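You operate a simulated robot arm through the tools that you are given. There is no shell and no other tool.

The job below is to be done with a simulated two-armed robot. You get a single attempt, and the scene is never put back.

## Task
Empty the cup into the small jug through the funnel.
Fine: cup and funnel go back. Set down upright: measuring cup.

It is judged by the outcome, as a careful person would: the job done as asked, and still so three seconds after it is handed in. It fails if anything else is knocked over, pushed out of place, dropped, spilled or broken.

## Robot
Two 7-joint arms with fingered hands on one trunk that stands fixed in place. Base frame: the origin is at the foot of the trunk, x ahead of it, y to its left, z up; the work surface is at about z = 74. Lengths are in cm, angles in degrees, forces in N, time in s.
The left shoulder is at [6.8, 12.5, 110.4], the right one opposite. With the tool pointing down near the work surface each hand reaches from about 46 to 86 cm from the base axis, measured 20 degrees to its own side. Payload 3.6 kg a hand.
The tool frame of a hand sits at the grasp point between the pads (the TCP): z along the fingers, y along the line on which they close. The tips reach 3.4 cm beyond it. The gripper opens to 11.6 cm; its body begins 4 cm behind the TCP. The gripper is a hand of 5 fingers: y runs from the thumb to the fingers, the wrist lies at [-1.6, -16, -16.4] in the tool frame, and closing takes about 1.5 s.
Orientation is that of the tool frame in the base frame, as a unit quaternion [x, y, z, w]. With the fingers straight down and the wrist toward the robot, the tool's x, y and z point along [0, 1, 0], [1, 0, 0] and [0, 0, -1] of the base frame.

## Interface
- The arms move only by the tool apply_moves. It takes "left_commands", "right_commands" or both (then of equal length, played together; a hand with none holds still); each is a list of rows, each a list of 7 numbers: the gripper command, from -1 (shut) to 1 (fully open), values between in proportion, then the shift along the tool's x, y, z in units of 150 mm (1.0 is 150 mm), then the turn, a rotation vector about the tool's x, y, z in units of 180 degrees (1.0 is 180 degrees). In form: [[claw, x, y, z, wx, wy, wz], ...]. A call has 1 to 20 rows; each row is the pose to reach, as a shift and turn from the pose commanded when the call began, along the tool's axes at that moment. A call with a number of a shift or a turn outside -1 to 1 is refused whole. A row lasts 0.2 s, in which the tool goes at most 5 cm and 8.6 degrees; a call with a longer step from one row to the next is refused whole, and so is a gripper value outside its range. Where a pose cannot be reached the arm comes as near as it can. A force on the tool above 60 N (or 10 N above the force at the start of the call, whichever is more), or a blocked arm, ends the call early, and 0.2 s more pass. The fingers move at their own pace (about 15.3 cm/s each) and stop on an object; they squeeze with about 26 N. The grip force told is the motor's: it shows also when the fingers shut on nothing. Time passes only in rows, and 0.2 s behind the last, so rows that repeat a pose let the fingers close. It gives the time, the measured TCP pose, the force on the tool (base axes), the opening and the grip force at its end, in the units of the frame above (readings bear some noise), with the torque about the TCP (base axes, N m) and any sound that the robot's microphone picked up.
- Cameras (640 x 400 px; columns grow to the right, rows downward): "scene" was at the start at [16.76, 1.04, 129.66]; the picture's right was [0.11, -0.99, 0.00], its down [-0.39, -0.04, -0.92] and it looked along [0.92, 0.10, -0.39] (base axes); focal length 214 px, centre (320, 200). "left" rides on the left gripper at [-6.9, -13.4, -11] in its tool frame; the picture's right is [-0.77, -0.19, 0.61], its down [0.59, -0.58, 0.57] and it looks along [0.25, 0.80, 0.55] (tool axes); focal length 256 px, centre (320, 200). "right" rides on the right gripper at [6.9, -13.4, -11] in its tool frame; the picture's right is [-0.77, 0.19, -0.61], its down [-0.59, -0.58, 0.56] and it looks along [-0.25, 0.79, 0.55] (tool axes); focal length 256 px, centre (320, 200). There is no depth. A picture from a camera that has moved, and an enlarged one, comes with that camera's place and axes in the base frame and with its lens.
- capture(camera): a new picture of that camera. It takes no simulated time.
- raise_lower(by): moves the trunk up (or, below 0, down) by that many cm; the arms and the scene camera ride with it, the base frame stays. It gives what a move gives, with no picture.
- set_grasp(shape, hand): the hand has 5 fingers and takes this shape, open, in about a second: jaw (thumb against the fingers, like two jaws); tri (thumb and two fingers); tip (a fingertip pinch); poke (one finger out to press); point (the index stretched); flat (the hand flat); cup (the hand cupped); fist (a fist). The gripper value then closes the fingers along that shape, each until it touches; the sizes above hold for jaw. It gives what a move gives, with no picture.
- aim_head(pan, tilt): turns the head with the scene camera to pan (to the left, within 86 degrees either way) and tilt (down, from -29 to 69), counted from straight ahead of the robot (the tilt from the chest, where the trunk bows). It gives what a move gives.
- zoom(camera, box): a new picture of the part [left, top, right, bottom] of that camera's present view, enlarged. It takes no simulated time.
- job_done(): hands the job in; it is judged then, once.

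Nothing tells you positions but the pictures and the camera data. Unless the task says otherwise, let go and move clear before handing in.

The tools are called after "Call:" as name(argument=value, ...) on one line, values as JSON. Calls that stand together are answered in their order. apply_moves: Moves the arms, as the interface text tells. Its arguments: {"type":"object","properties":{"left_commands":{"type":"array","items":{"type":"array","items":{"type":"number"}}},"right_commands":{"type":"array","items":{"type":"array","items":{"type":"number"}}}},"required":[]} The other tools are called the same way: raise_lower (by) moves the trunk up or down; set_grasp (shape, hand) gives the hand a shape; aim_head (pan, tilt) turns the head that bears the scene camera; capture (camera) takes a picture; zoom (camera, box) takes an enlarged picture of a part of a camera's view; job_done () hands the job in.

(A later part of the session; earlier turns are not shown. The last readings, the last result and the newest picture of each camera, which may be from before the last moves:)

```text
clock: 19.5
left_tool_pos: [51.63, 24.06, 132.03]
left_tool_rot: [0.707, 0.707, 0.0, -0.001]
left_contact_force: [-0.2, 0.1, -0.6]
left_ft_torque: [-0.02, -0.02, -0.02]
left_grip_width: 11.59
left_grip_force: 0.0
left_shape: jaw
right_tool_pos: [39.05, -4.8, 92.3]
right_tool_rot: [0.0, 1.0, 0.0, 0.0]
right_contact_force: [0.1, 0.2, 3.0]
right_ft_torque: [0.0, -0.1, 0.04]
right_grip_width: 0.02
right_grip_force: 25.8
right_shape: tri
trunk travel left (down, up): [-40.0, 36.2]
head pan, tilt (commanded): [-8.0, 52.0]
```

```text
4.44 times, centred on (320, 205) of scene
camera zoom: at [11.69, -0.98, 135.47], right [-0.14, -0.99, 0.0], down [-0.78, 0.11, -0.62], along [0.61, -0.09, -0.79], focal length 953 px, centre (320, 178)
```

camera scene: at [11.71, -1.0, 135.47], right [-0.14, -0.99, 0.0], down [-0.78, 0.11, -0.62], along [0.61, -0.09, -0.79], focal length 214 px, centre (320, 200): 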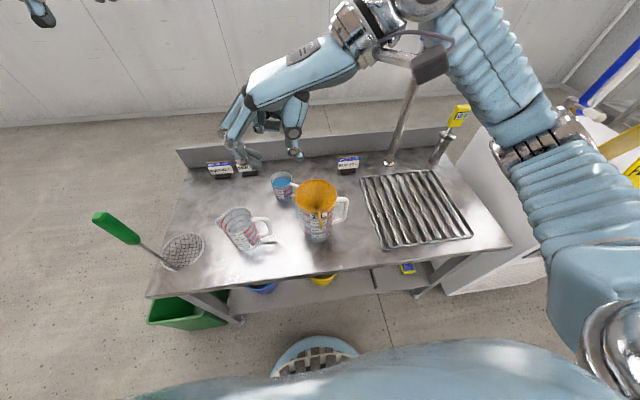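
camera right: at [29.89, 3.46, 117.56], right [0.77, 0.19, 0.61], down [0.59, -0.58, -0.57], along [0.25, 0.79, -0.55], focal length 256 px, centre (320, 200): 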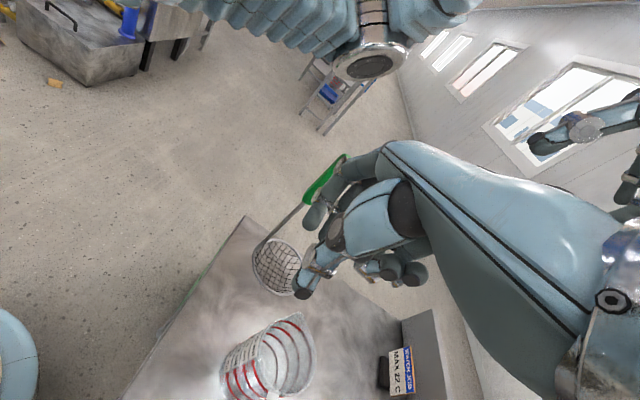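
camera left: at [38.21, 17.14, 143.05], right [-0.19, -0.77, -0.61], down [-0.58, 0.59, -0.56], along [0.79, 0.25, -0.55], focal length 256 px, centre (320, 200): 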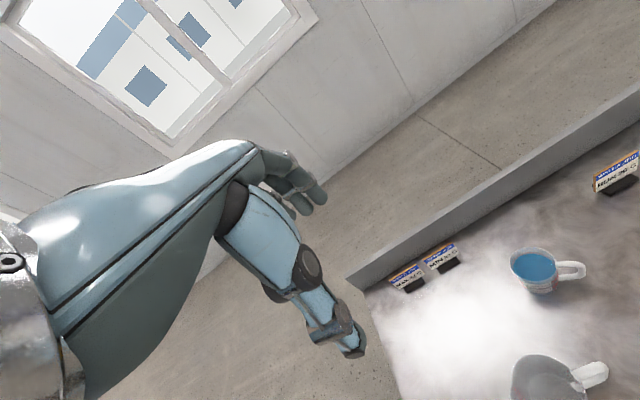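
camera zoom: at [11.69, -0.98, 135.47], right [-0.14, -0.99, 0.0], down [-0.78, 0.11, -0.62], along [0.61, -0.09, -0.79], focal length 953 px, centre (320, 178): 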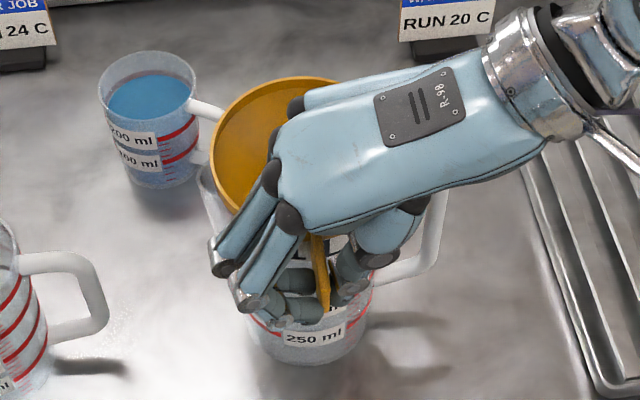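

The grip is closed with the tab between thumb and fingers, but the width reads near zero, so I'll look closely before lifting.

Call:
zoom(camera="scene", box=[295, 200, 345, 245])

Call:
zoom(camera="right", box=[280, 200, 370, 280])

```text
8.89 times, centred on (320, 222) of scene
camera zoom: at [11.69, -0.98, 135.47], right [-0.14, -0.99, 0.0], down [-0.78, 0.11, -0.62], along [0.61, -0.09, -0.79], focal length 1906 px, centre (320, 0)
```

zoom: 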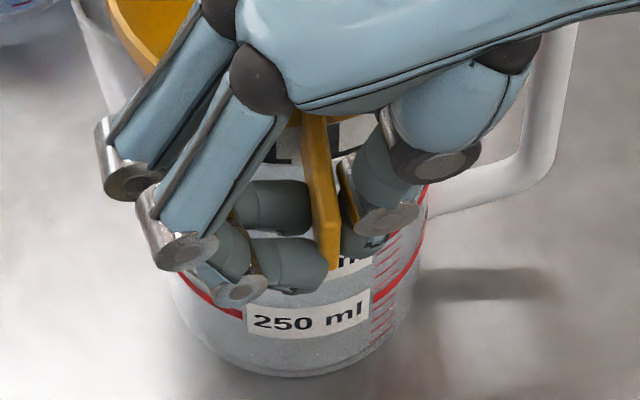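

```text
5.00 times, centred on (325, 240) of right
camera zoom: at [32.12, -18.32, 103.35], right [0.77, 0.19, 0.61], down [0.59, -0.58, -0.57], along [0.25, 0.8, -0.55], focal length 1280 px, centre (295, 0)
```

zoom: 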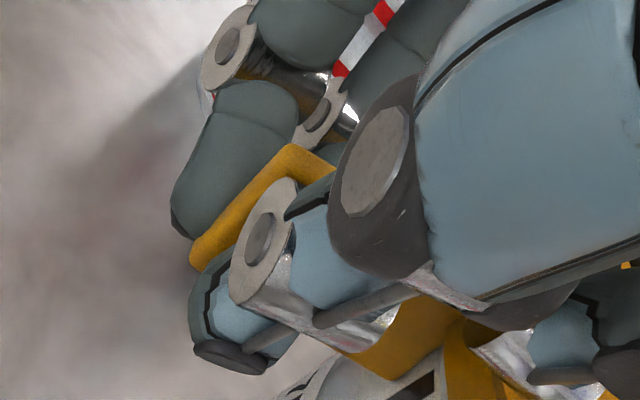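

The tab is pinched between the two fingertips and the thumb. I'll lift a couple of centimetres slowly and verify the funnel comes along straight while the jug stays.

Call:
apply_moves(right_commands=[[-1, 0, 0, -0.03, 0, 0, 0], [-1, 0, 0, -0.06, 0, 0, 0], [-1, 0, 0, -0.1, 0, 0, 0], [-1, 0, 0, -0.14, 0, 0, 0], [-1, 0, 0, -0.14, 0, 0, 0]])

Call:
zoom(camera="scene", box=[260, 150, 380, 250])

Call:
zoom(camera="right", box=[220, 150, 460, 400])

```text
clock: 20.7
left_tool_pos: [51.59, 24.07, 132.0]
left_tool_rot: [0.707, 0.707, -0.001, 0.0]
left_contact_force: [0.3, -0.5, -0.3]
left_ft_torque: [-0.03, -0.02, 0.01]
left_grip_width: 11.57
left_grip_force: 0.0
left_shape: jaw
right_tool_pos: [39.22, -4.75, 94.46]
right_tool_rot: [-0.001, 1.0, 0.0, 0.0]
right_contact_force: [0.0, -0.3, -1.3]
right_ft_torque: [-0.05, -0.03, 0.01]
right_grip_width: 0.0
right_grip_force: 25.8
right_shape: tri
trunk travel left (down, up): [-40.0, 36.2]
head pan, tilt (commanded): [-8.0, 52.0]
```

```text
4.00 times, centred on (320, 200) of scene
camera zoom: at [11.71, -0.99, 135.46], right [-0.14, -0.99, 0.0], down [-0.78, 0.11, -0.62], along [0.61, -0.09, -0.79], focal length 858 px, centre (320, 200)
```

zoom: 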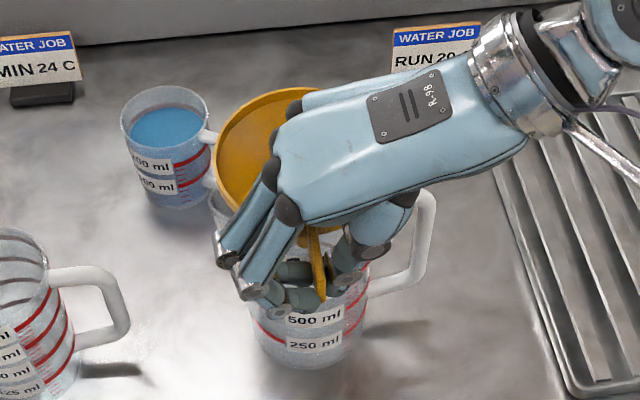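

```text
1.60 times, centred on (340, 275) of right
camera zoom: at [32.23, -18.17, 105.45], right [0.77, 0.19, 0.61], down [0.59, -0.58, -0.57], along [0.25, 0.8, -0.55], focal length 410 px, centre (288, 80)
```

zoom: 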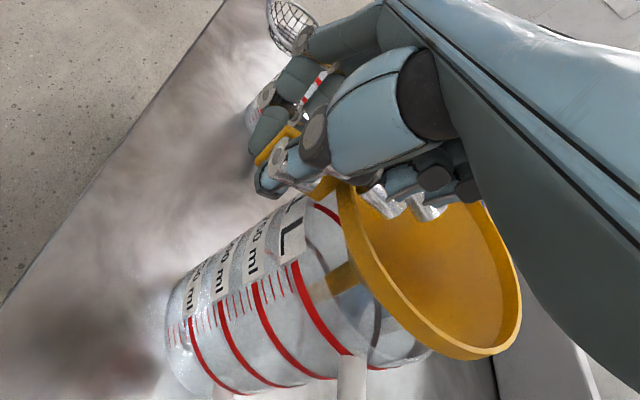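

The funnel came up with the hand and the jug stayed put. Continuing to lift until the stem clears the jug.

Call:
apply_moves(right_commands=[[-1, 0, 0, -0.1, 0, 0, 0], [-1, 0, 0, -0.2, 0, 0, 0], [-1, 0, 0, -0.3, 0, 0, 0], [-1, 0, 0, -0.4, 0, 0, 0], [-1, 0, 0, -0.4, 0, 0, 0]])

Call:
zoom(camera="scene", box=[240, 110, 400, 250])

Call:
zoom(camera="right", box=[160, 150, 460, 400])

```text
clock: 21.9
left_tool_pos: [51.62, 24.07, 132.1]
left_tool_rot: [0.707, 0.707, -0.001, 0.0]
left_contact_force: [-0.1, 0.5, 0.4]
left_ft_torque: [-0.02, 0.03, 0.05]
left_grip_width: 11.6
left_grip_force: 0.0
left_shape: jaw
right_tool_pos: [39.1, -4.97, 100.31]
right_tool_rot: [0.001, 1.0, 0.0, 0.0]
right_contact_force: [-0.1, 0.5, -0.4]
right_ft_torque: [0.03, 0.02, 0.01]
right_grip_width: 0.0
right_grip_force: 25.9
right_shape: tri
trunk travel left (down, up): [-40.0, 36.2]
head pan, tilt (commanded): [-8.0, 52.0]
```

```text
2.86 times, centred on (320, 180) of scene
camera zoom: at [11.71, -1.0, 135.46], right [-0.14, -0.99, 0.0], down [-0.78, 0.11, -0.62], along [0.61, -0.09, -0.79], focal length 613 px, centre (320, 257)
```

zoom: 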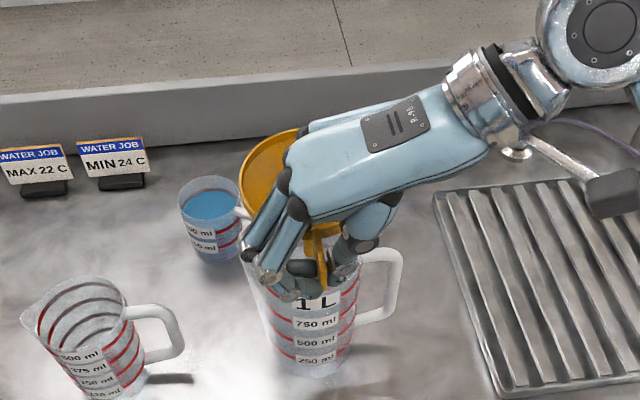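

```text
1.60 times, centred on (310, 275) of right
camera zoom: at [32.17, -18.37, 111.3], right [0.77, 0.19, 0.61], down [0.59, -0.58, -0.57], along [0.25, 0.8, -0.55], focal length 410 px, centre (336, 80)
```

zoom: 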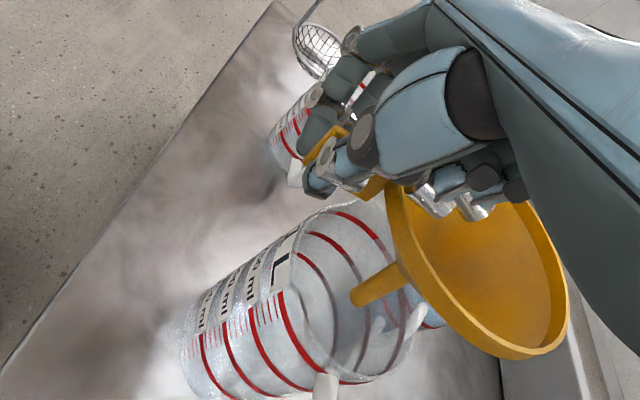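

The funnel hangs level and its short stem is visible. I'll raise 5 cm more, then carry it over the small jug at height.

Call:
apply_moves(right_commands=[[-1, 0, 0, -0.12, 0, 0, 0], [-1, 0, 0, -0.24, 0, 0, 0], [-1, 0, 0, -0.36, 0, 0, 0], [-1, 0.02, 0.1, -0.36, 0, 0, 0], [-1, 0.03, 0.22, -0.36, 0, 0, 0], [-1, 0.04, 0.34, -0.36, 0, 0, 0], [-1, 0.05, 0.46, -0.36, 0, 0, 0], [-1, 0.06, 0.58, -0.36, 0, 0, 0], [-1, 0.07, 0.7, -0.36, 0, 0, 0], [-1, 0.08, 0.82, -0.36, 0, 0, 0], [-1, 0.09, 0.93, -0.36, 0, 0, 0], [-1, 0.1, 1.0, -0.36, 0, 0, 0], [-1, 0.1, 1.0, -0.36, 0, 0, 0]])

Call:
apply_moves(right_commands=[[-1, 0, 0.12, 0, 0, 0, 0], [-1, 0, 0.24, 0, 0, 0, 0], [-1, 0, 0.34, 0, 0, 0, 0], [-1, 0, 0.4, 0, 0, 0, 0], [-1, 0, 0.427, 0, 0, 0, 0], [-1, 0, 0.427, 0, 0, 0, 0], [-1, 0, 0.427, 0, 0, 0, 0]])

Call:
aim_head(pan=12, tilt=50)

Call:
capture(camera="scene")

Call:
capture(camera="right")

```text
clock: 24.7
left_tool_pos: [51.68, 24.09, 132.03]
left_tool_rot: [0.706, 0.708, 0.0, -0.001]
left_contact_force: [0.1, -0.5, 0.9]
left_ft_torque: [0.03, -0.01, 0.0]
left_grip_width: 11.58
left_grip_force: 0.0
left_shape: jaw
right_tool_pos: [37.74, 10.18, 105.68]
right_tool_rot: [0.0, 1.0, 0.0, 0.0]
right_contact_force: [-0.3, -0.4, 0.4]
right_ft_torque: [-0.01, 0.01, 0.0]
right_grip_width: 0.02
right_grip_force: 25.7
right_shape: tri
trunk travel left (down, up): [-40.0, 36.2]
head pan, tilt (commanded): [-8.0, 52.0]
```

```text
clock: 26.3
left_tool_pos: [51.64, 24.02, 132.13]
left_tool_rot: [0.707, 0.707, -0.001, 0.0]
left_contact_force: [-0.3, -1.1, 0.0]
left_ft_torque: [-0.01, 0.0, 0.01]
left_grip_width: 11.56
left_grip_force: 0.1
left_shape: jaw
right_tool_pos: [37.61, 16.54, 105.79]
right_tool_rot: [0.0, 1.0, 0.0, 0.0]
right_contact_force: [0.3, 0.0, -1.2]
right_ft_torque: [0.02, 0.03, -0.01]
right_grip_width: 0.03
right_grip_force: 26.2
right_shape: tri
trunk travel left (down, up): [-40.0, 36.2]
head pan, tilt (commanded): [-8.0, 52.0]
```

```text
clock: 27.1
left_tool_pos: [51.64, 24.12, 132.01]
left_tool_rot: [0.707, 0.707, -0.001, -0.001]
left_contact_force: [-0.2, -0.3, -0.1]
left_ft_torque: [0.04, 0.0, -0.01]
left_grip_width: 11.6
left_grip_force: 0.0
left_shape: jaw
right_tool_pos: [37.6, 16.53, 105.75]
right_tool_rot: [-0.001, 1.0, 0.0, 0.0]
right_contact_force: [-0.1, 0.5, 0.0]
right_ft_torque: [0.0, 0.01, 0.0]
right_grip_width: 0.0
right_grip_force: 26.6
right_shape: tri
trunk travel left (down, up): [-40.0, 36.2]
head pan, tilt (commanded): [12.0, 50.0]
```

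```text
taken
camera scene: at [11.82, 1.68, 135.73], right [0.21, -0.98, 0.0], down [-0.75, -0.16, -0.64], along [0.63, 0.13, -0.77], focal length 214 px, centre (320, 200)
```

scene: 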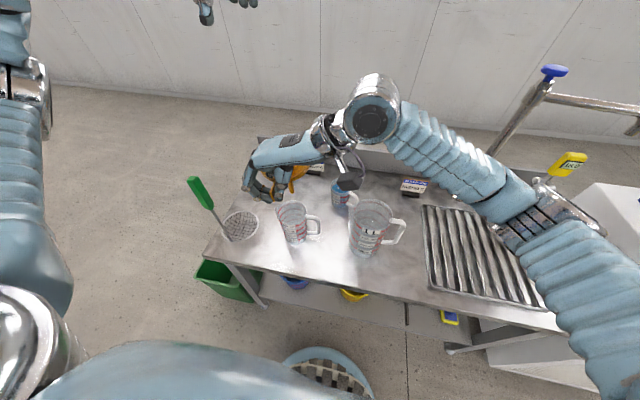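

```text
taken
camera right: at [30.66, 3.15, 116.8], right [0.77, 0.19, 0.61], down [0.59, -0.58, -0.57], along [0.25, 0.8, -0.55], focal length 256 px, centre (320, 200)
```

right: 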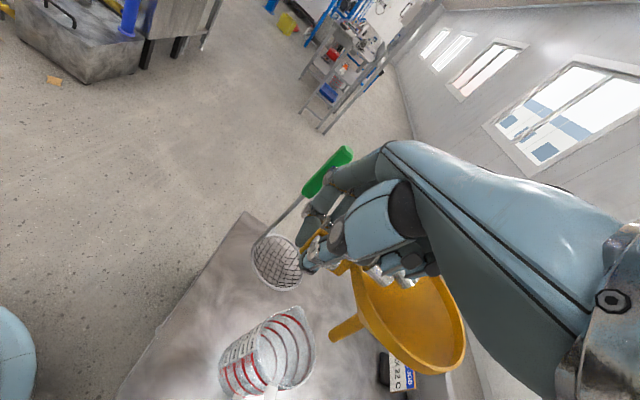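

The funnel is now above the small jug. Zooming in to check alignment of the stem over the jug's mouth.

Call:
zoom(camera="scene", box=[230, 130, 360, 260])

Call:
zoom(camera="right", box=[200, 220, 480, 400])

```text
3.08 times, centred on (295, 195) of scene
camera zoom: at [11.82, 1.68, 135.73], right [0.21, -0.98, 0.0], down [-0.75, -0.16, -0.64], along [0.63, 0.13, -0.77], focal length 660 px, centre (397, 215)
```

zoom: 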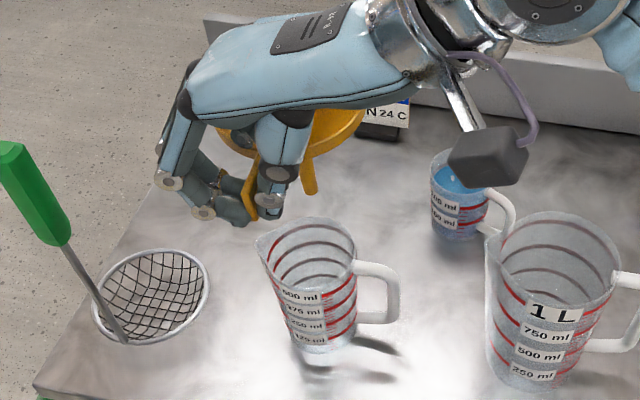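

```text
2.22 times, centred on (340, 310) of right
camera zoom: at [30.66, 3.15, 116.8], right [0.77, 0.19, 0.61], down [0.59, -0.58, -0.57], along [0.25, 0.8, -0.55], focal length 569 px, centre (276, -44)
```

zoom: 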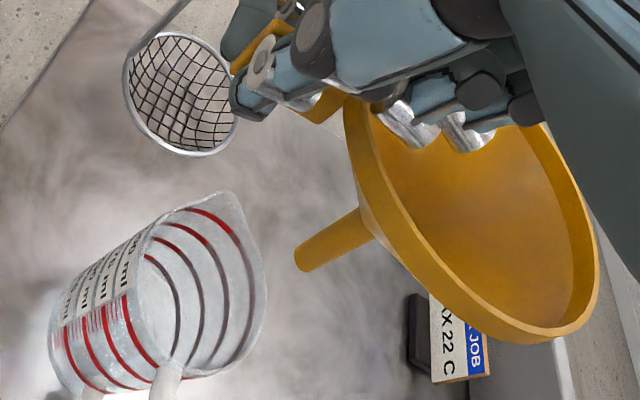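

The funnel hangs about 6° off level with its stem leaning away from me. I'll level it by a small wrist tilt, centre it over the jug axis and lower it most of the way.

Call:
apply_moves(right_commands=[[-1, 0.01, 0, 0, 0, 0.015, 0], [-1, 0.02, 0, 0, 0, 0.033, 0], [-1, 0.027, 0, 0.08, 0, 0.033, 0], [-1, 0.027, 0, 0.16, 0, 0.033, 0], [-1, 0.027, 0, 0.24, 0, 0.033, 0], [-1, 0.027, 0, 0.3, 0, 0.033, 0], [-1, 0.027, 0, 0.3, 0, 0.033, 0]])

Call:
zoom(camera="scene", box=[230, 140, 360, 260])

Call:
zoom(camera="right", box=[200, 220, 480, 400])

```text
clock: 28.7
left_tool_pos: [51.63, 24.21, 132.14]
left_tool_rot: [0.707, 0.707, 0.0, 0.0]
left_contact_force: [1.1, 0.6, 0.4]
left_ft_torque: [0.02, -0.03, -0.01]
left_grip_width: 11.58
left_grip_force: 0.1
left_shape: jaw
right_tool_pos: [37.04, 16.57, 101.29]
right_tool_rot: [0.0, 0.999, 0.0, -0.052]
right_contact_force: [0.5, -0.4, -0.7]
right_ft_torque: [-0.02, -0.01, 0.01]
right_grip_width: 0.0
right_grip_force: 25.8
right_shape: tri
trunk travel left (down, up): [-40.0, 36.2]
head pan, tilt (commanded): [12.0, 50.0]
```

```text
3.33 times, centred on (295, 200) of scene
camera zoom: at [11.81, 1.69, 135.73], right [0.21, -0.98, 0.0], down [-0.75, -0.16, -0.64], along [0.63, 0.13, -0.77], focal length 715 px, centre (403, 200)
```

zoom: 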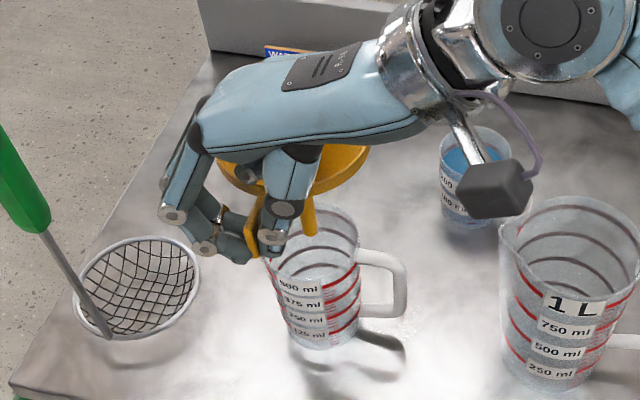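

```text
2.22 times, centred on (340, 310) of right
camera zoom: at [31.31, 3.18, 113.08], right [0.83, 0.19, 0.53], down [0.53, -0.58, -0.62], along [0.19, 0.8, -0.58], focal length 569 px, centre (276, -44)
```

zoom: 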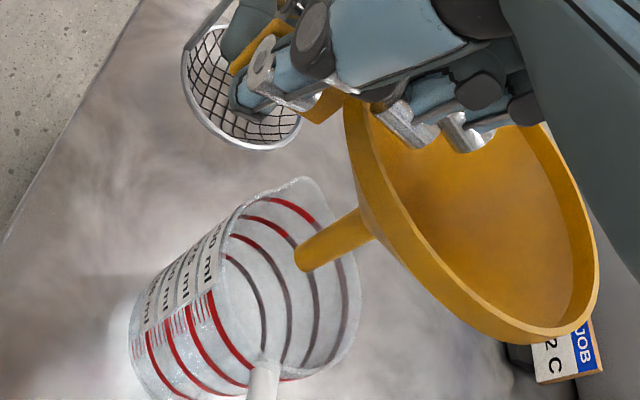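

The stem is now vertical and right over the jug's mouth. Lowering it into the jug, stopping about 2 cm above where I expect the cone to seat.

Call:
apply_moves(right_commands=[[-1, -0.02, 0.004, 0.08, 0, 0, 0], [-1, -0.028, 0.007, 0.16, 0, 0, 0], [-1, -0.036, 0.007, 0.24, 0, 0, 0], [-1, -0.044, 0.007, 0.32, 0, 0, 0], [-1, -0.052, 0.007, 0.4, 0, 0, 0], [-1, -0.06, 0.007, 0.46, 0, 0, 0], [-1, -0.066, 0.007, 0.515, 0, 0, 0], [-1, -0.066, 0.007, 0.515, 0, 0, 0]])

Call:
zoom(camera="scene", box=[230, 150, 360, 260])

Call:
zoom(camera="right", box=[200, 220, 480, 400])

```text
clock: 30.5
left_tool_pos: [51.7, 24.05, 132.03]
left_tool_rot: [0.707, 0.707, -0.001, -0.001]
left_contact_force: [-0.4, -0.2, -0.8]
left_ft_torque: [0.0, -0.02, 0.02]
left_grip_width: 11.56
left_grip_force: 0.0
left_shape: jaw
right_tool_pos: [37.32, 16.36, 93.52]
right_tool_rot: [0.0, 0.999, 0.0, -0.052]
right_contact_force: [0.0, -0.1, 0.2]
right_ft_torque: [0.01, 0.02, 0.04]
right_grip_width: 0.03
right_grip_force: 26.5
right_shape: tri
trunk travel left (down, up): [-40.0, 36.2]
head pan, tilt (commanded): [12.0, 50.0]
```

```text
3.64 times, centred on (295, 205) of scene
camera zoom: at [11.81, 1.69, 135.73], right [0.21, -0.98, 0.0], down [-0.75, -0.16, -0.64], along [0.63, 0.13, -0.77], focal length 780 px, centre (411, 182)
```

zoom: 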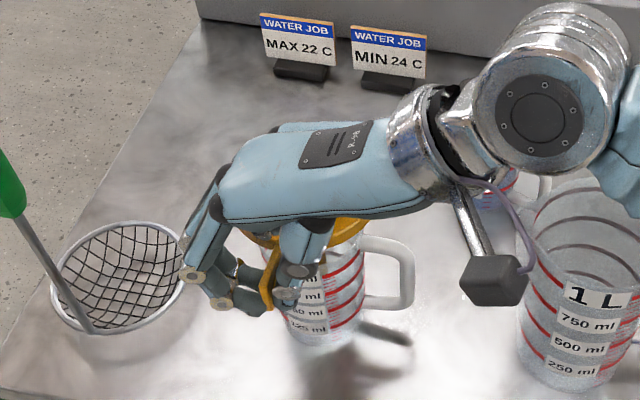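

```text
2.22 times, centred on (340, 310) of right
camera zoom: at [31.56, 3.18, 105.2], right [0.83, 0.19, 0.53], down [0.53, -0.58, -0.62], along [0.19, 0.79, -0.58], focal length 569 px, centre (276, -44)
```

zoom: 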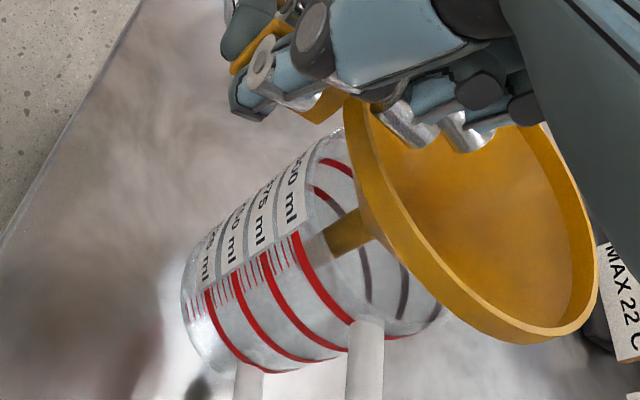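

The stem is inside the jug. Lowering slowly in small steps, watching the force for seating.

Call:
apply_moves(right_commands=[[-1, -0.002, 0, 0.02, 0, 0, 0], [-1, -0.004, 0, 0.04, 0, 0, 0], [-1, -0.006, 0, 0.06, 0, 0, 0], [-1, -0.008, 0, 0.08, 0, 0, 0], [-1, -0.01, 0, 0.1, 0, 0, 0], [-1, -0.01, 0, 0.1, 0, 0, 0]])

Call:
zoom(camera="right", box=[200, 220, 480, 400])

```text
clock: 31.9
left_tool_pos: [51.68, 23.99, 132.15]
left_tool_rot: [0.707, 0.707, 0.0, 0.0]
left_contact_force: [-0.3, -1.1, 0.6]
left_ft_torque: [-0.04, -0.01, -0.01]
left_grip_width: 11.59
left_grip_force: 0.2
left_shape: jaw
right_tool_pos: [37.13, 16.59, 91.83]
right_tool_rot: [0.0, 0.999, 0.0, -0.052]
right_contact_force: [-0.9, -0.4, -0.5]
right_ft_torque: [0.02, -0.03, -0.04]
right_grip_width: 0.0
right_grip_force: 25.6
right_shape: tri
trunk travel left (down, up): [-40.0, 36.2]
head pan, tilt (commanded): [12.0, 50.0]
```

```text
2.22 times, centred on (340, 310) of right
camera zoom: at [31.5, 3.2, 103.54], right [0.83, 0.19, 0.53], down [0.53, -0.58, -0.62], along [0.19, 0.8, -0.58], focal length 569 px, centre (276, -44)
```

zoom: 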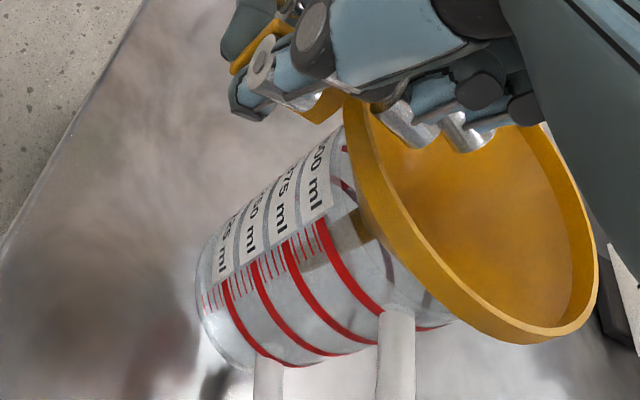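

Not seated yet. Continuing down a further centimetre in tiny steps.

Call:
apply_moves(right_commands=[[-1, -0.001, 0, 0.013, 0, 0, 0], [-1, -0.003, 0, 0.026, 0, 0, 0], [-1, -0.004, 0, 0.04, 0, 0, 0], [-1, -0.005, 0, 0.053, 0, 0, 0], [-1, -0.005, 0, 0.053, 0, 0, 0]])

Call:
zoom(camera="right", box=[200, 220, 480, 400])

```text
clock: 33.1
left_tool_pos: [51.67, 24.15, 132.03]
left_tool_rot: [0.707, 0.707, -0.001, 0.0]
left_contact_force: [-0.4, -1.1, 0.1]
left_ft_torque: [0.01, -0.02, -0.01]
left_grip_width: 11.6
left_grip_force: 0.1
left_shape: jaw
right_tool_pos: [37.33, 16.69, 91.01]
right_tool_rot: [0.0, 0.999, 0.001, -0.052]
right_contact_force: [0.5, 0.7, -0.5]
right_ft_torque: [0.01, 0.03, -0.02]
right_grip_width: 0.02
right_grip_force: 25.8
right_shape: tri
trunk travel left (down, up): [-40.0, 36.2]
head pan, tilt (commanded): [12.0, 50.0]
```

```text
2.22 times, centred on (340, 310) of right
camera zoom: at [31.58, 3.22, 102.71], right [0.83, 0.19, 0.53], down [0.53, -0.58, -0.62], along [0.19, 0.8, -0.58], focal length 569 px, centre (276, -44)
```

zoom: 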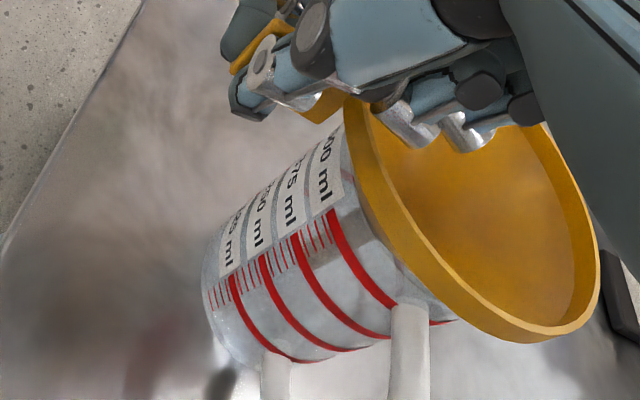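

Close, but still no contact force. Another small step down.

Call:
apply_moves(right_commands=[[-1, -0.001, 0, 0.013, 0, 0, 0], [-1, -0.003, 0, 0.026, 0, 0, 0], [-1, -0.004, 0, 0.04, 0, 0, 0], [-1, -0.004, 0, 0.04, 0, 0, 0]])

Call:
zoom(camera="right", box=[200, 220, 480, 400])

Call:
zoom(camera="scene", box=[250, 170, 340, 250])

```text
clock: 34.1
left_tool_pos: [51.6, 24.13, 132.06]
left_tool_rot: [0.707, 0.707, 0.0, -0.002]
left_contact_force: [0.4, 0.1, -0.6]
left_ft_torque: [-0.03, -0.01, -0.04]
left_grip_width: 11.6
left_grip_force: 0.1
left_shape: jaw
right_tool_pos: [37.2, 16.69, 90.39]
right_tool_rot: [0.0, 0.999, 0.001, -0.052]
right_contact_force: [0.0, 0.6, -1.0]
right_ft_torque: [0.03, 0.01, -0.01]
right_grip_width: 0.01
right_grip_force: 26.3
right_shape: tri
trunk travel left (down, up): [-40.0, 36.2]
head pan, tilt (commanded): [12.0, 50.0]
```

```text
2.22 times, centred on (340, 310) of right
camera zoom: at [31.5, 3.25, 102.16], right [0.83, 0.19, 0.53], down [0.53, -0.58, -0.62], along [0.19, 0.8, -0.58], focal length 569 px, centre (276, -44)
```

zoom: 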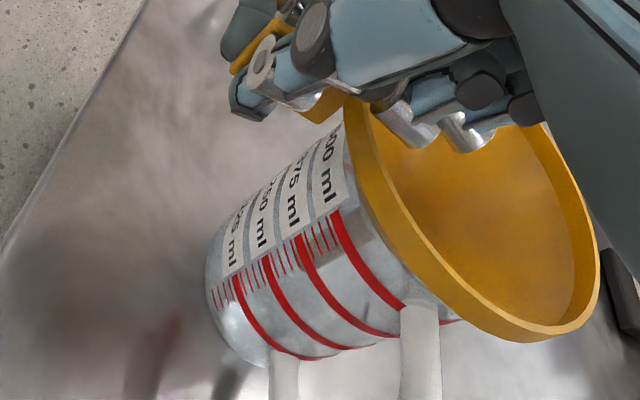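

```text
5.00 times, centred on (295, 210) of scene
camera zoom: at [11.81, 1.69, 135.73], right [0.21, -0.98, 0.0], down [-0.75, -0.16, -0.64], along [0.63, 0.13, -0.77], focal length 1072 px, centre (445, 150)
```

zoom: 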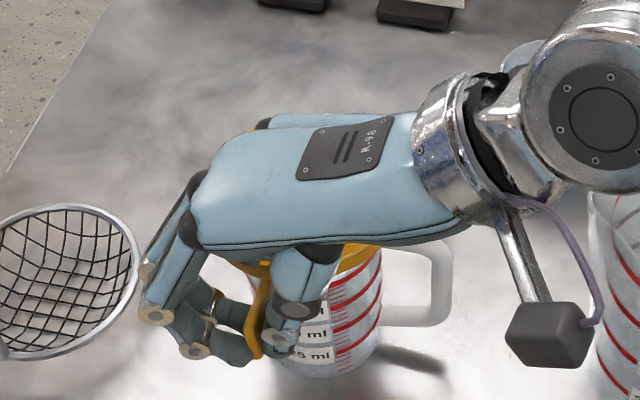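

Nearly at the collar. A few more millimetres.

Call:
apply_moves(right_commands=[[-1, -0.001, 0, 0.01, 0, 0, 0], [-1, -0.002, 0, 0.02, 0, 0, 0], [-1, -0.003, 0, 0.03, 0, 0, 0], [-1, -0.004, 0, 0.04, 0, 0, 0], [-1, -0.004, 0, 0.04, 0, 0, 0]])

Call:
zoom(camera="right", box=[200, 220, 480, 400])

```text
clock: 35.3
left_tool_pos: [51.49, 24.17, 132.11]
left_tool_rot: [0.708, 0.707, -0.001, 0.0]
left_contact_force: [0.0, 0.2, 0.1]
left_ft_torque: [0.01, -0.01, 0.0]
left_grip_width: 11.56
left_grip_force: 0.0
left_shape: jaw
right_tool_pos: [37.31, 16.66, 89.88]
right_tool_rot: [0.0, 0.999, 0.001, -0.051]
right_contact_force: [2.1, -0.7, 10.2]
right_ft_torque: [0.01, -0.62, -0.06]
right_grip_width: 0.0
right_grip_force: 26.2
right_shape: tri
trunk travel left (down, up): [-40.0, 36.2]
head pan, tilt (commanded): [12.0, 50.0]
```

```text
2.22 times, centred on (340, 310) of right
camera zoom: at [31.51, 3.21, 101.62], right [0.83, 0.19, 0.53], down [0.53, -0.58, -0.62], along [0.19, 0.8, -0.57], focal length 569 px, centre (276, -44)
```

zoom: 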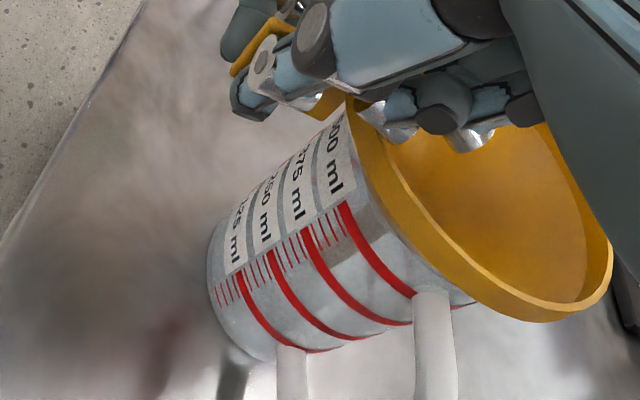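

Seated — about 10 N of contact. I'll back off ~3 mm to unload before letting go.

Call:
apply_moves(right_commands=[[-1, 0.001, 0, -0.01, 0, 0, 0], [-1, 0.002, 0, -0.02, 0, 0, 0], [-1, 0.002, 0, -0.02, 0, 0, 0]])

Call:
zoom(camera="right", box=[200, 220, 480, 400])

Call:
zoom(camera="scene", box=[250, 170, 340, 250])

```text
clock: 36.1
left_tool_pos: [51.72, 24.04, 131.93]
left_tool_rot: [0.707, 0.707, 0.0, 0.0]
left_contact_force: [0.3, 0.6, 0.1]
left_ft_torque: [0.0, 0.02, -0.01]
left_grip_width: 11.59
left_grip_force: 0.1
left_shape: jaw
right_tool_pos: [37.28, 16.67, 90.2]
right_tool_rot: [0.0, 0.999, 0.0, -0.052]
right_contact_force: [0.4, -0.2, -0.4]
right_ft_torque: [0.01, -0.11, 0.04]
right_grip_width: 0.01
right_grip_force: 26.3
right_shape: tri
trunk travel left (down, up): [-40.0, 36.2]
head pan, tilt (commanded): [12.0, 50.0]
```

```text
2.22 times, centred on (340, 310) of right
camera zoom: at [31.53, 3.26, 101.92], right [0.83, 0.19, 0.53], down [0.53, -0.58, -0.62], along [0.19, 0.79, -0.58], focal length 569 px, centre (276, -44)
```

zoom: 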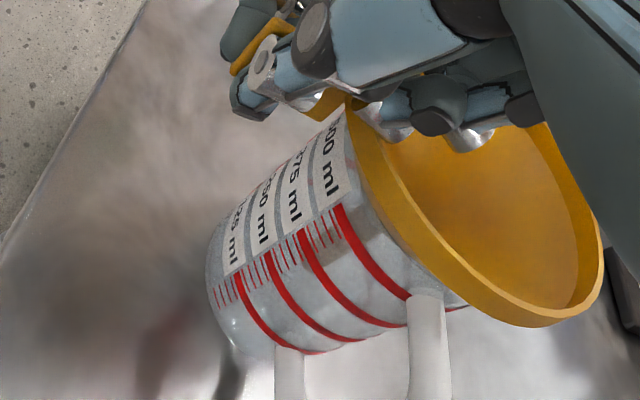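

```text
5.00 times, centred on (295, 210) of scene
camera zoom: at [11.8, 1.68, 135.72], right [0.21, -0.98, 0.0], down [-0.75, -0.16, -0.64], along [0.63, 0.13, -0.77], focal length 1072 px, centre (445, 150)
```

zoom: 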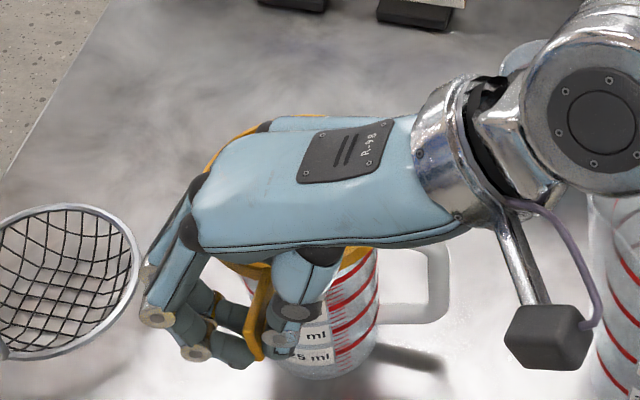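

Unloaded and seated. Opening the fingers gradually so the funnel settles on the jug.

Call:
apply_moves(right_commands=[[-0.95, 0, 0, 0, 0, 0, 0], [-0.9, 0, 0, 0, 0, 0, 0], [-0.85, 0, 0, 0, 0, 0, 0], [-0.8, 0, 0, 0, 0, 0, 0], [-0.7, 0, 0, 0, 0, 0, 0], [-0.6, 0, 0, 0, 0, 0, 0], [-0.5, 0, 0, 0, 0, 0, 0], [-0.35, 0, 0, 0, 0, 0, 0], [-0.2, 0, 0, 0, 0, 0, 0], [-0.2, 0, 0, 0, 0, 0, 0]])

Call:
zoom(camera="right", box=[200, 220, 480, 400])

Call:
zoom(camera="scene", box=[250, 170, 340, 250])

```text
clock: 38.3
left_tool_pos: [51.66, 24.13, 132.05]
left_tool_rot: [0.707, 0.707, -0.001, -0.001]
left_contact_force: [0.3, 0.5, -0.5]
left_ft_torque: [0.02, 0.02, 0.03]
left_grip_width: 11.6
left_grip_force: 0.1
left_shape: jaw
right_tool_pos: [37.37, 16.78, 90.15]
right_tool_rot: [-0.001, 0.999, 0.001, -0.052]
right_contact_force: [0.2, -0.3, 0.3]
right_ft_torque: [0.0, -0.01, -0.02]
right_grip_width: 4.59
right_grip_force: 0.0
right_shape: tri
trunk travel left (down, up): [-40.0, 36.2]
head pan, tilt (commanded): [12.0, 50.0]
```

```text
2.22 times, centred on (340, 310) of right
camera zoom: at [31.54, 3.27, 101.94], right [0.83, 0.19, 0.53], down [0.53, -0.58, -0.62], along [0.19, 0.8, -0.58], focal length 569 px, centre (276, -44)
```

zoom: 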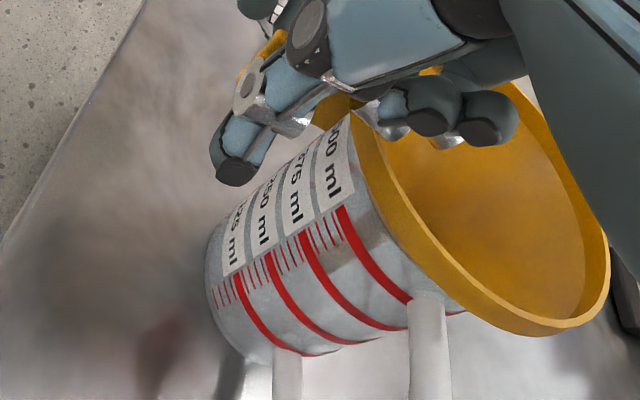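

```text
5.00 times, centred on (295, 210) of scene
camera zoom: at [11.81, 1.69, 135.73], right [0.21, -0.98, 0.0], down [-0.75, -0.16, -0.64], along [0.63, 0.13, -0.77], focal length 1072 px, centre (445, 150)
```

zoom: 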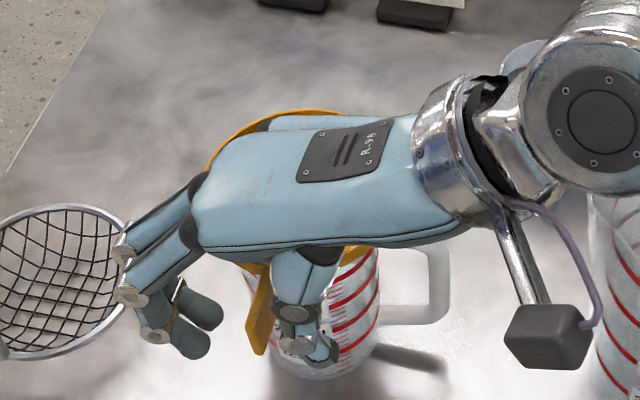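

Funnel has settled on the jug. Raising the hand straight up and checking that it stays put.

Call:
apply_moves(right_commands=[[-0.2, 0.01, 0, -0.1, 0, 0, 0], [-0.2, 0.02, 0, -0.2, 0, 0, 0], [-0.2, 0.035, 0, -0.35, 0, 0, 0], [-0.2, 0.06, 0, -0.6, 0, 0, 0], [-0.2, 0.085, 0, -0.85, 0, 0, 0], [-0.2, 0.1, 0, -1.0, 0, 0, 0]])

Call:
apply_moves(right_commands=[[-0.2, 0.02, -0.25, -0.1, 0, -0.033, 0], [-0.2, 0.02, -0.5, -0.2, 0, -0.033, 0], [-0.2, 0.02, -0.75, -0.2, 0, -0.033, 0], [-0.2, 0.02, -1.0, -0.2, 0, -0.033, 0]])

Call:
capture(camera="scene")

Call:
zoom(camera="scene", box=[250, 160, 360, 250])

```text
clock: 39.7
left_tool_pos: [51.59, 24.23, 132.05]
left_tool_rot: [0.708, 0.707, -0.001, 0.0]
left_contact_force: [-0.6, -0.1, -0.4]
left_ft_torque: [-0.04, -0.01, 0.01]
left_grip_width: 11.59
left_grip_force: 0.0
left_shape: jaw
right_tool_pos: [37.39, 16.66, 105.45]
right_tool_rot: [-0.001, 0.999, -0.001, -0.052]
right_contact_force: [-0.1, 0.6, -0.6]
right_ft_torque: [-0.01, 0.02, 0.0]
right_grip_width: 4.58
right_grip_force: 0.1
right_shape: tri
trunk travel left (down, up): [-40.0, 36.2]
head pan, tilt (commanded): [12.0, 50.0]
```

```text
clock: 40.7
left_tool_pos: [51.61, 23.96, 132.11]
left_tool_rot: [0.707, 0.707, -0.001, -0.001]
left_contact_force: [0.3, -0.5, 0.0]
left_ft_torque: [-0.01, 0.02, 0.01]
left_grip_width: 11.57
left_grip_force: 0.1
left_shape: jaw
right_tool_pos: [37.27, 1.79, 108.48]
right_tool_rot: [0.001, 1.0, 0.001, -0.001]
right_contact_force: [0.3, -0.2, 0.6]
right_ft_torque: [0.0, 0.0, -0.03]
right_grip_width: 4.61
right_grip_force: 0.0
right_shape: tri
trunk travel left (down, up): [-40.0, 36.2]
head pan, tilt (commanded): [12.0, 50.0]
```

```text
taken
camera scene: at [11.78, 1.56, 135.73], right [0.21, -0.98, 0.0], down [-0.75, -0.16, -0.64], along [0.63, 0.13, -0.77], focal length 214 px, centre (320, 200)
```

scene: 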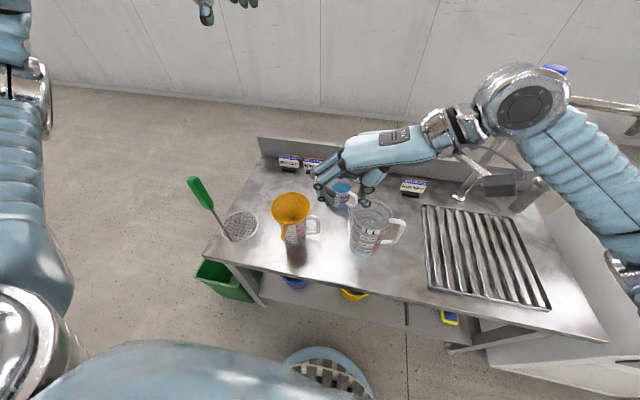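

```text
4.44 times, centred on (305, 205) of scene
camera zoom: at [11.78, 1.56, 135.73], right [0.21, -0.98, 0.0], down [-0.75, -0.16, -0.64], along [0.63, 0.13, -0.77], focal length 953 px, centre (387, 178)
```

zoom: 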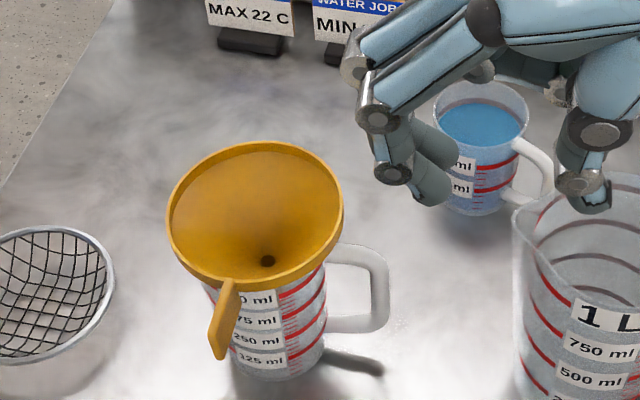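

The funnel sits level on the small jug at about (45.2, 16.8, 89.7). Now I'll swing the right hand, opened, to above the measuring cup with its handle kept clear of thumb and fingers.

Call:
apply_moves(right_commands=[[0.2, -0.12, 0.015, 0, 0, 0, 0.044], [0.5, -0.24, 0.03, 0, 0, 0, 0.088], [0.8, -0.36, 0.045, 0, 0, 0, 0.132], [1, -0.48, 0.06, 0, 0, 0, 0.176], [1, -0.6, 0.075, 0, 0, 0, 0.22], [1, -0.72, 0.09, 0, 0, 0, 0.264], [1, -0.833, 0.107, 0, 0, 0, 0.306], [1, -0.833, 0.107, 0, 0, 0, 0.306]])

Call:
apply_moves(right_commands=[[1, -0.055, 0.107, 0, 0, 0, 0.044], [1, -0.11, 0.214, 0, 0, 0, 0.088], [1, -0.165, 0.32, 0, 0, 0, 0.132], [1, -0.22, 0.427, 0, 0, 0, 0.176], [1, -0.275, 0.535, 0, 0, 0, 0.22], [1, -0.33, 0.64, 0, 0, 0, 0.264], [1, -0.389, 0.753, 0, 0, 0, 0.306], [1, -0.389, 0.753, 0, 0, 0, 0.306]])

Call:
capture(camera="scene")

Call:
capture(camera="right")

Call:
capture(camera="left")

```text
clock: 42.5
left_tool_pos: [51.56, 23.98, 132.14]
left_tool_rot: [0.707, 0.708, 0.0, -0.001]
left_contact_force: [-0.9, -0.2, -0.6]
left_ft_torque: [0.01, -0.02, 0.0]
left_grip_width: 11.57
left_grip_force: 0.0
left_shape: jaw
right_tool_pos: [49.89, 3.11, 108.22]
right_tool_rot: [0.463, 0.886, 0.0, 0.0]
right_contact_force: [-0.6, 0.5, 0.3]
right_ft_torque: [-0.03, 0.03, 0.01]
right_grip_width: 11.58
right_grip_force: 0.0
right_shape: tri
trunk travel left (down, up): [-40.0, 36.2]
head pan, tilt (commanded): [12.0, 50.0]
```

```text
clock: 44.3
left_tool_pos: [51.67, 24.04, 132.06]
left_tool_rot: [0.707, 0.707, -0.001, 0.0]
left_contact_force: [-0.7, 0.0, -0.3]
left_ft_torque: [-0.02, -0.03, 0.04]
left_grip_width: 11.57
left_grip_force: 0.0
left_shape: jaw
right_tool_pos: [62.57, 4.97, 108.31]
right_tool_rot: [0.821, 0.571, 0.0, 0.001]
right_contact_force: [-0.6, -0.5, 0.2]
right_ft_torque: [0.0, -0.02, 0.0]
right_grip_width: 11.58
right_grip_force: 0.0
right_shape: tri
trunk travel left (down, up): [-40.0, 36.2]
head pan, tilt (commanded): [12.0, 50.0]
```

```text
taken
camera scene: at [11.8, 1.64, 135.73], right [0.21, -0.98, 0.0], down [-0.75, -0.16, -0.64], along [0.63, 0.13, -0.77], focal length 214 px, centre (320, 200)
```

scene: 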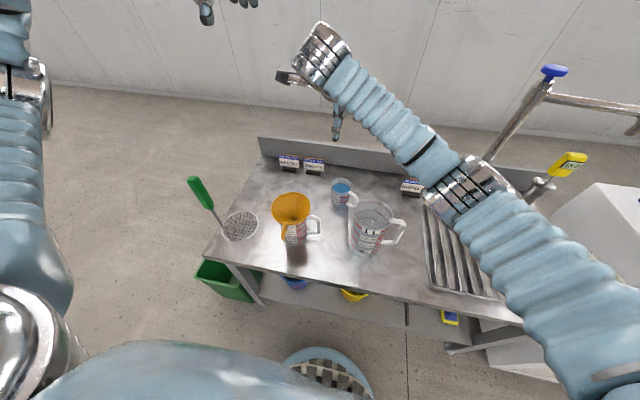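

```text
taken
camera right: at [52.47, 15.95, 119.38], right [-0.09, -0.79, 0.61], down [-0.75, -0.35, -0.57], along [0.66, -0.51, -0.55], focal length 256 px, centre (320, 200)
```

right: 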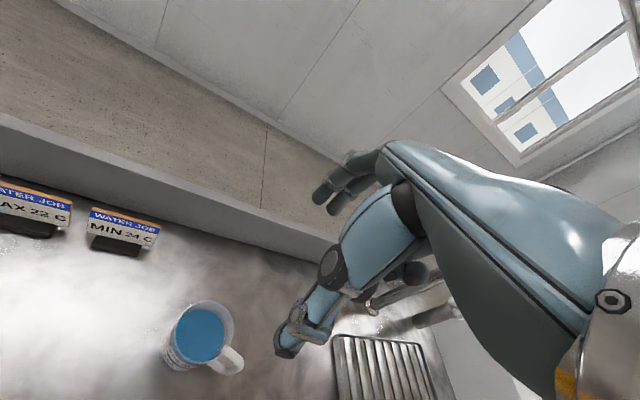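

```text
taken
camera left: at [38.21, 17.15, 143.05], right [-0.19, -0.77, -0.61], down [-0.58, 0.59, -0.56], along [0.79, 0.25, -0.55], focal length 256 px, centre (320, 200)
```

left: 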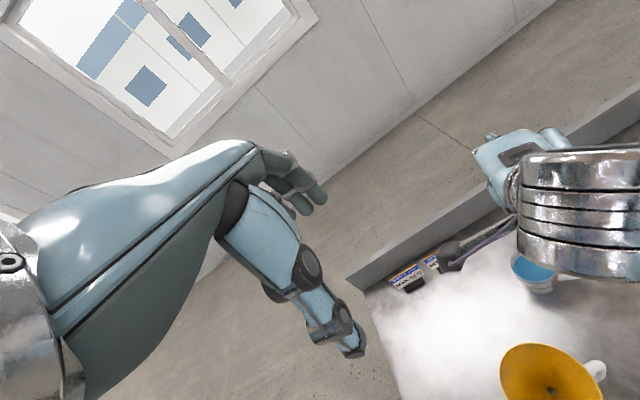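

Hand is centred above the cup at (62.4, 5.1). Lowering toward it with the fingers wide open.

Call:
apply_moves(right_commands=[[1, 0.009, -0.011, 0.2, 0, 0, 0], [1, 0.009, -0.011, 0.4, 0, 0, 0], [1, 0.009, -0.011, 0.6, 0, 0, 0], [1, 0.009, -0.011, 0.8, 0, 0, 0], [1, 0.009, -0.011, 0.95, 0, 0, 0], [1, 0.009, -0.011, 0.95, 0, 0, 0]])

Call:
capture(camera="right")

Call:
capture(camera="scene")

Call:
zoom(camera="scene", box=[270, 110, 400, 230])

```text
clock: 45.7
left_tool_pos: [51.73, 24.24, 131.99]
left_tool_rot: [0.707, 0.707, -0.001, -0.001]
left_contact_force: [-0.8, 0.5, 1.3]
left_ft_torque: [0.01, 0.0, 0.0]
left_grip_width: 11.6
left_grip_force: 0.0
left_shape: jaw
right_tool_pos: [62.35, 5.18, 93.92]
right_tool_rot: [0.819, 0.573, 0.0, 0.0]
right_contact_force: [-0.4, 0.6, 0.1]
right_ft_torque: [0.0, 0.03, -0.01]
right_grip_width: 11.56
right_grip_force: 0.1
right_shape: tri
trunk travel left (down, up): [-40.0, 36.2]
head pan, tilt (commanded): [12.0, 50.0]
```

```text
taken
camera right: at [52.13, 16.31, 104.95], right [-0.09, -0.79, 0.61], down [-0.74, -0.36, -0.56], along [0.66, -0.51, -0.55], focal length 256 px, centre (320, 200)
```

right: 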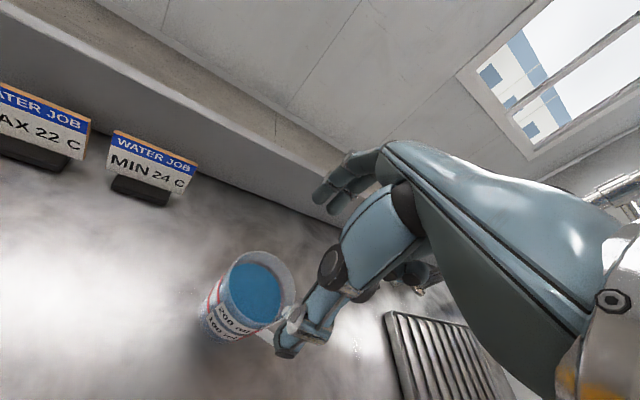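

```text
taken
camera scene: at [11.82, 1.71, 135.73], right [0.21, -0.98, 0.0], down [-0.75, -0.16, -0.64], along [0.63, 0.13, -0.77], focal length 214 px, centre (320, 200)
```

scene: 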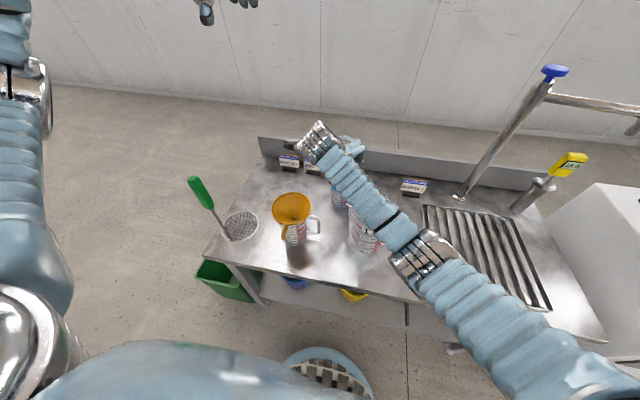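

```text
3.33 times, centred on (335, 170) of scene
camera zoom: at [11.82, 1.71, 135.73], right [0.21, -0.98, 0.0], down [-0.75, -0.16, -0.64], along [0.63, 0.13, -0.77], focal length 715 px, centre (270, 300)
```

zoom: 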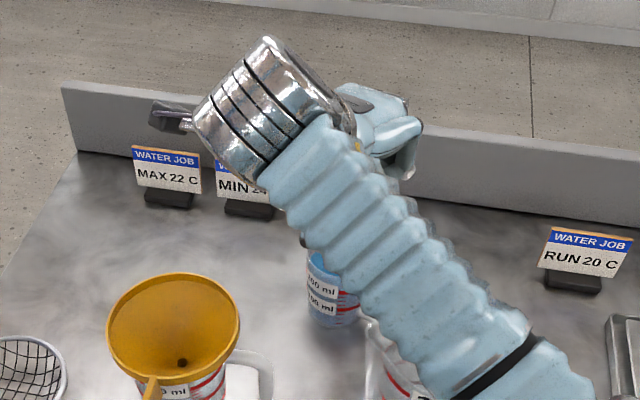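

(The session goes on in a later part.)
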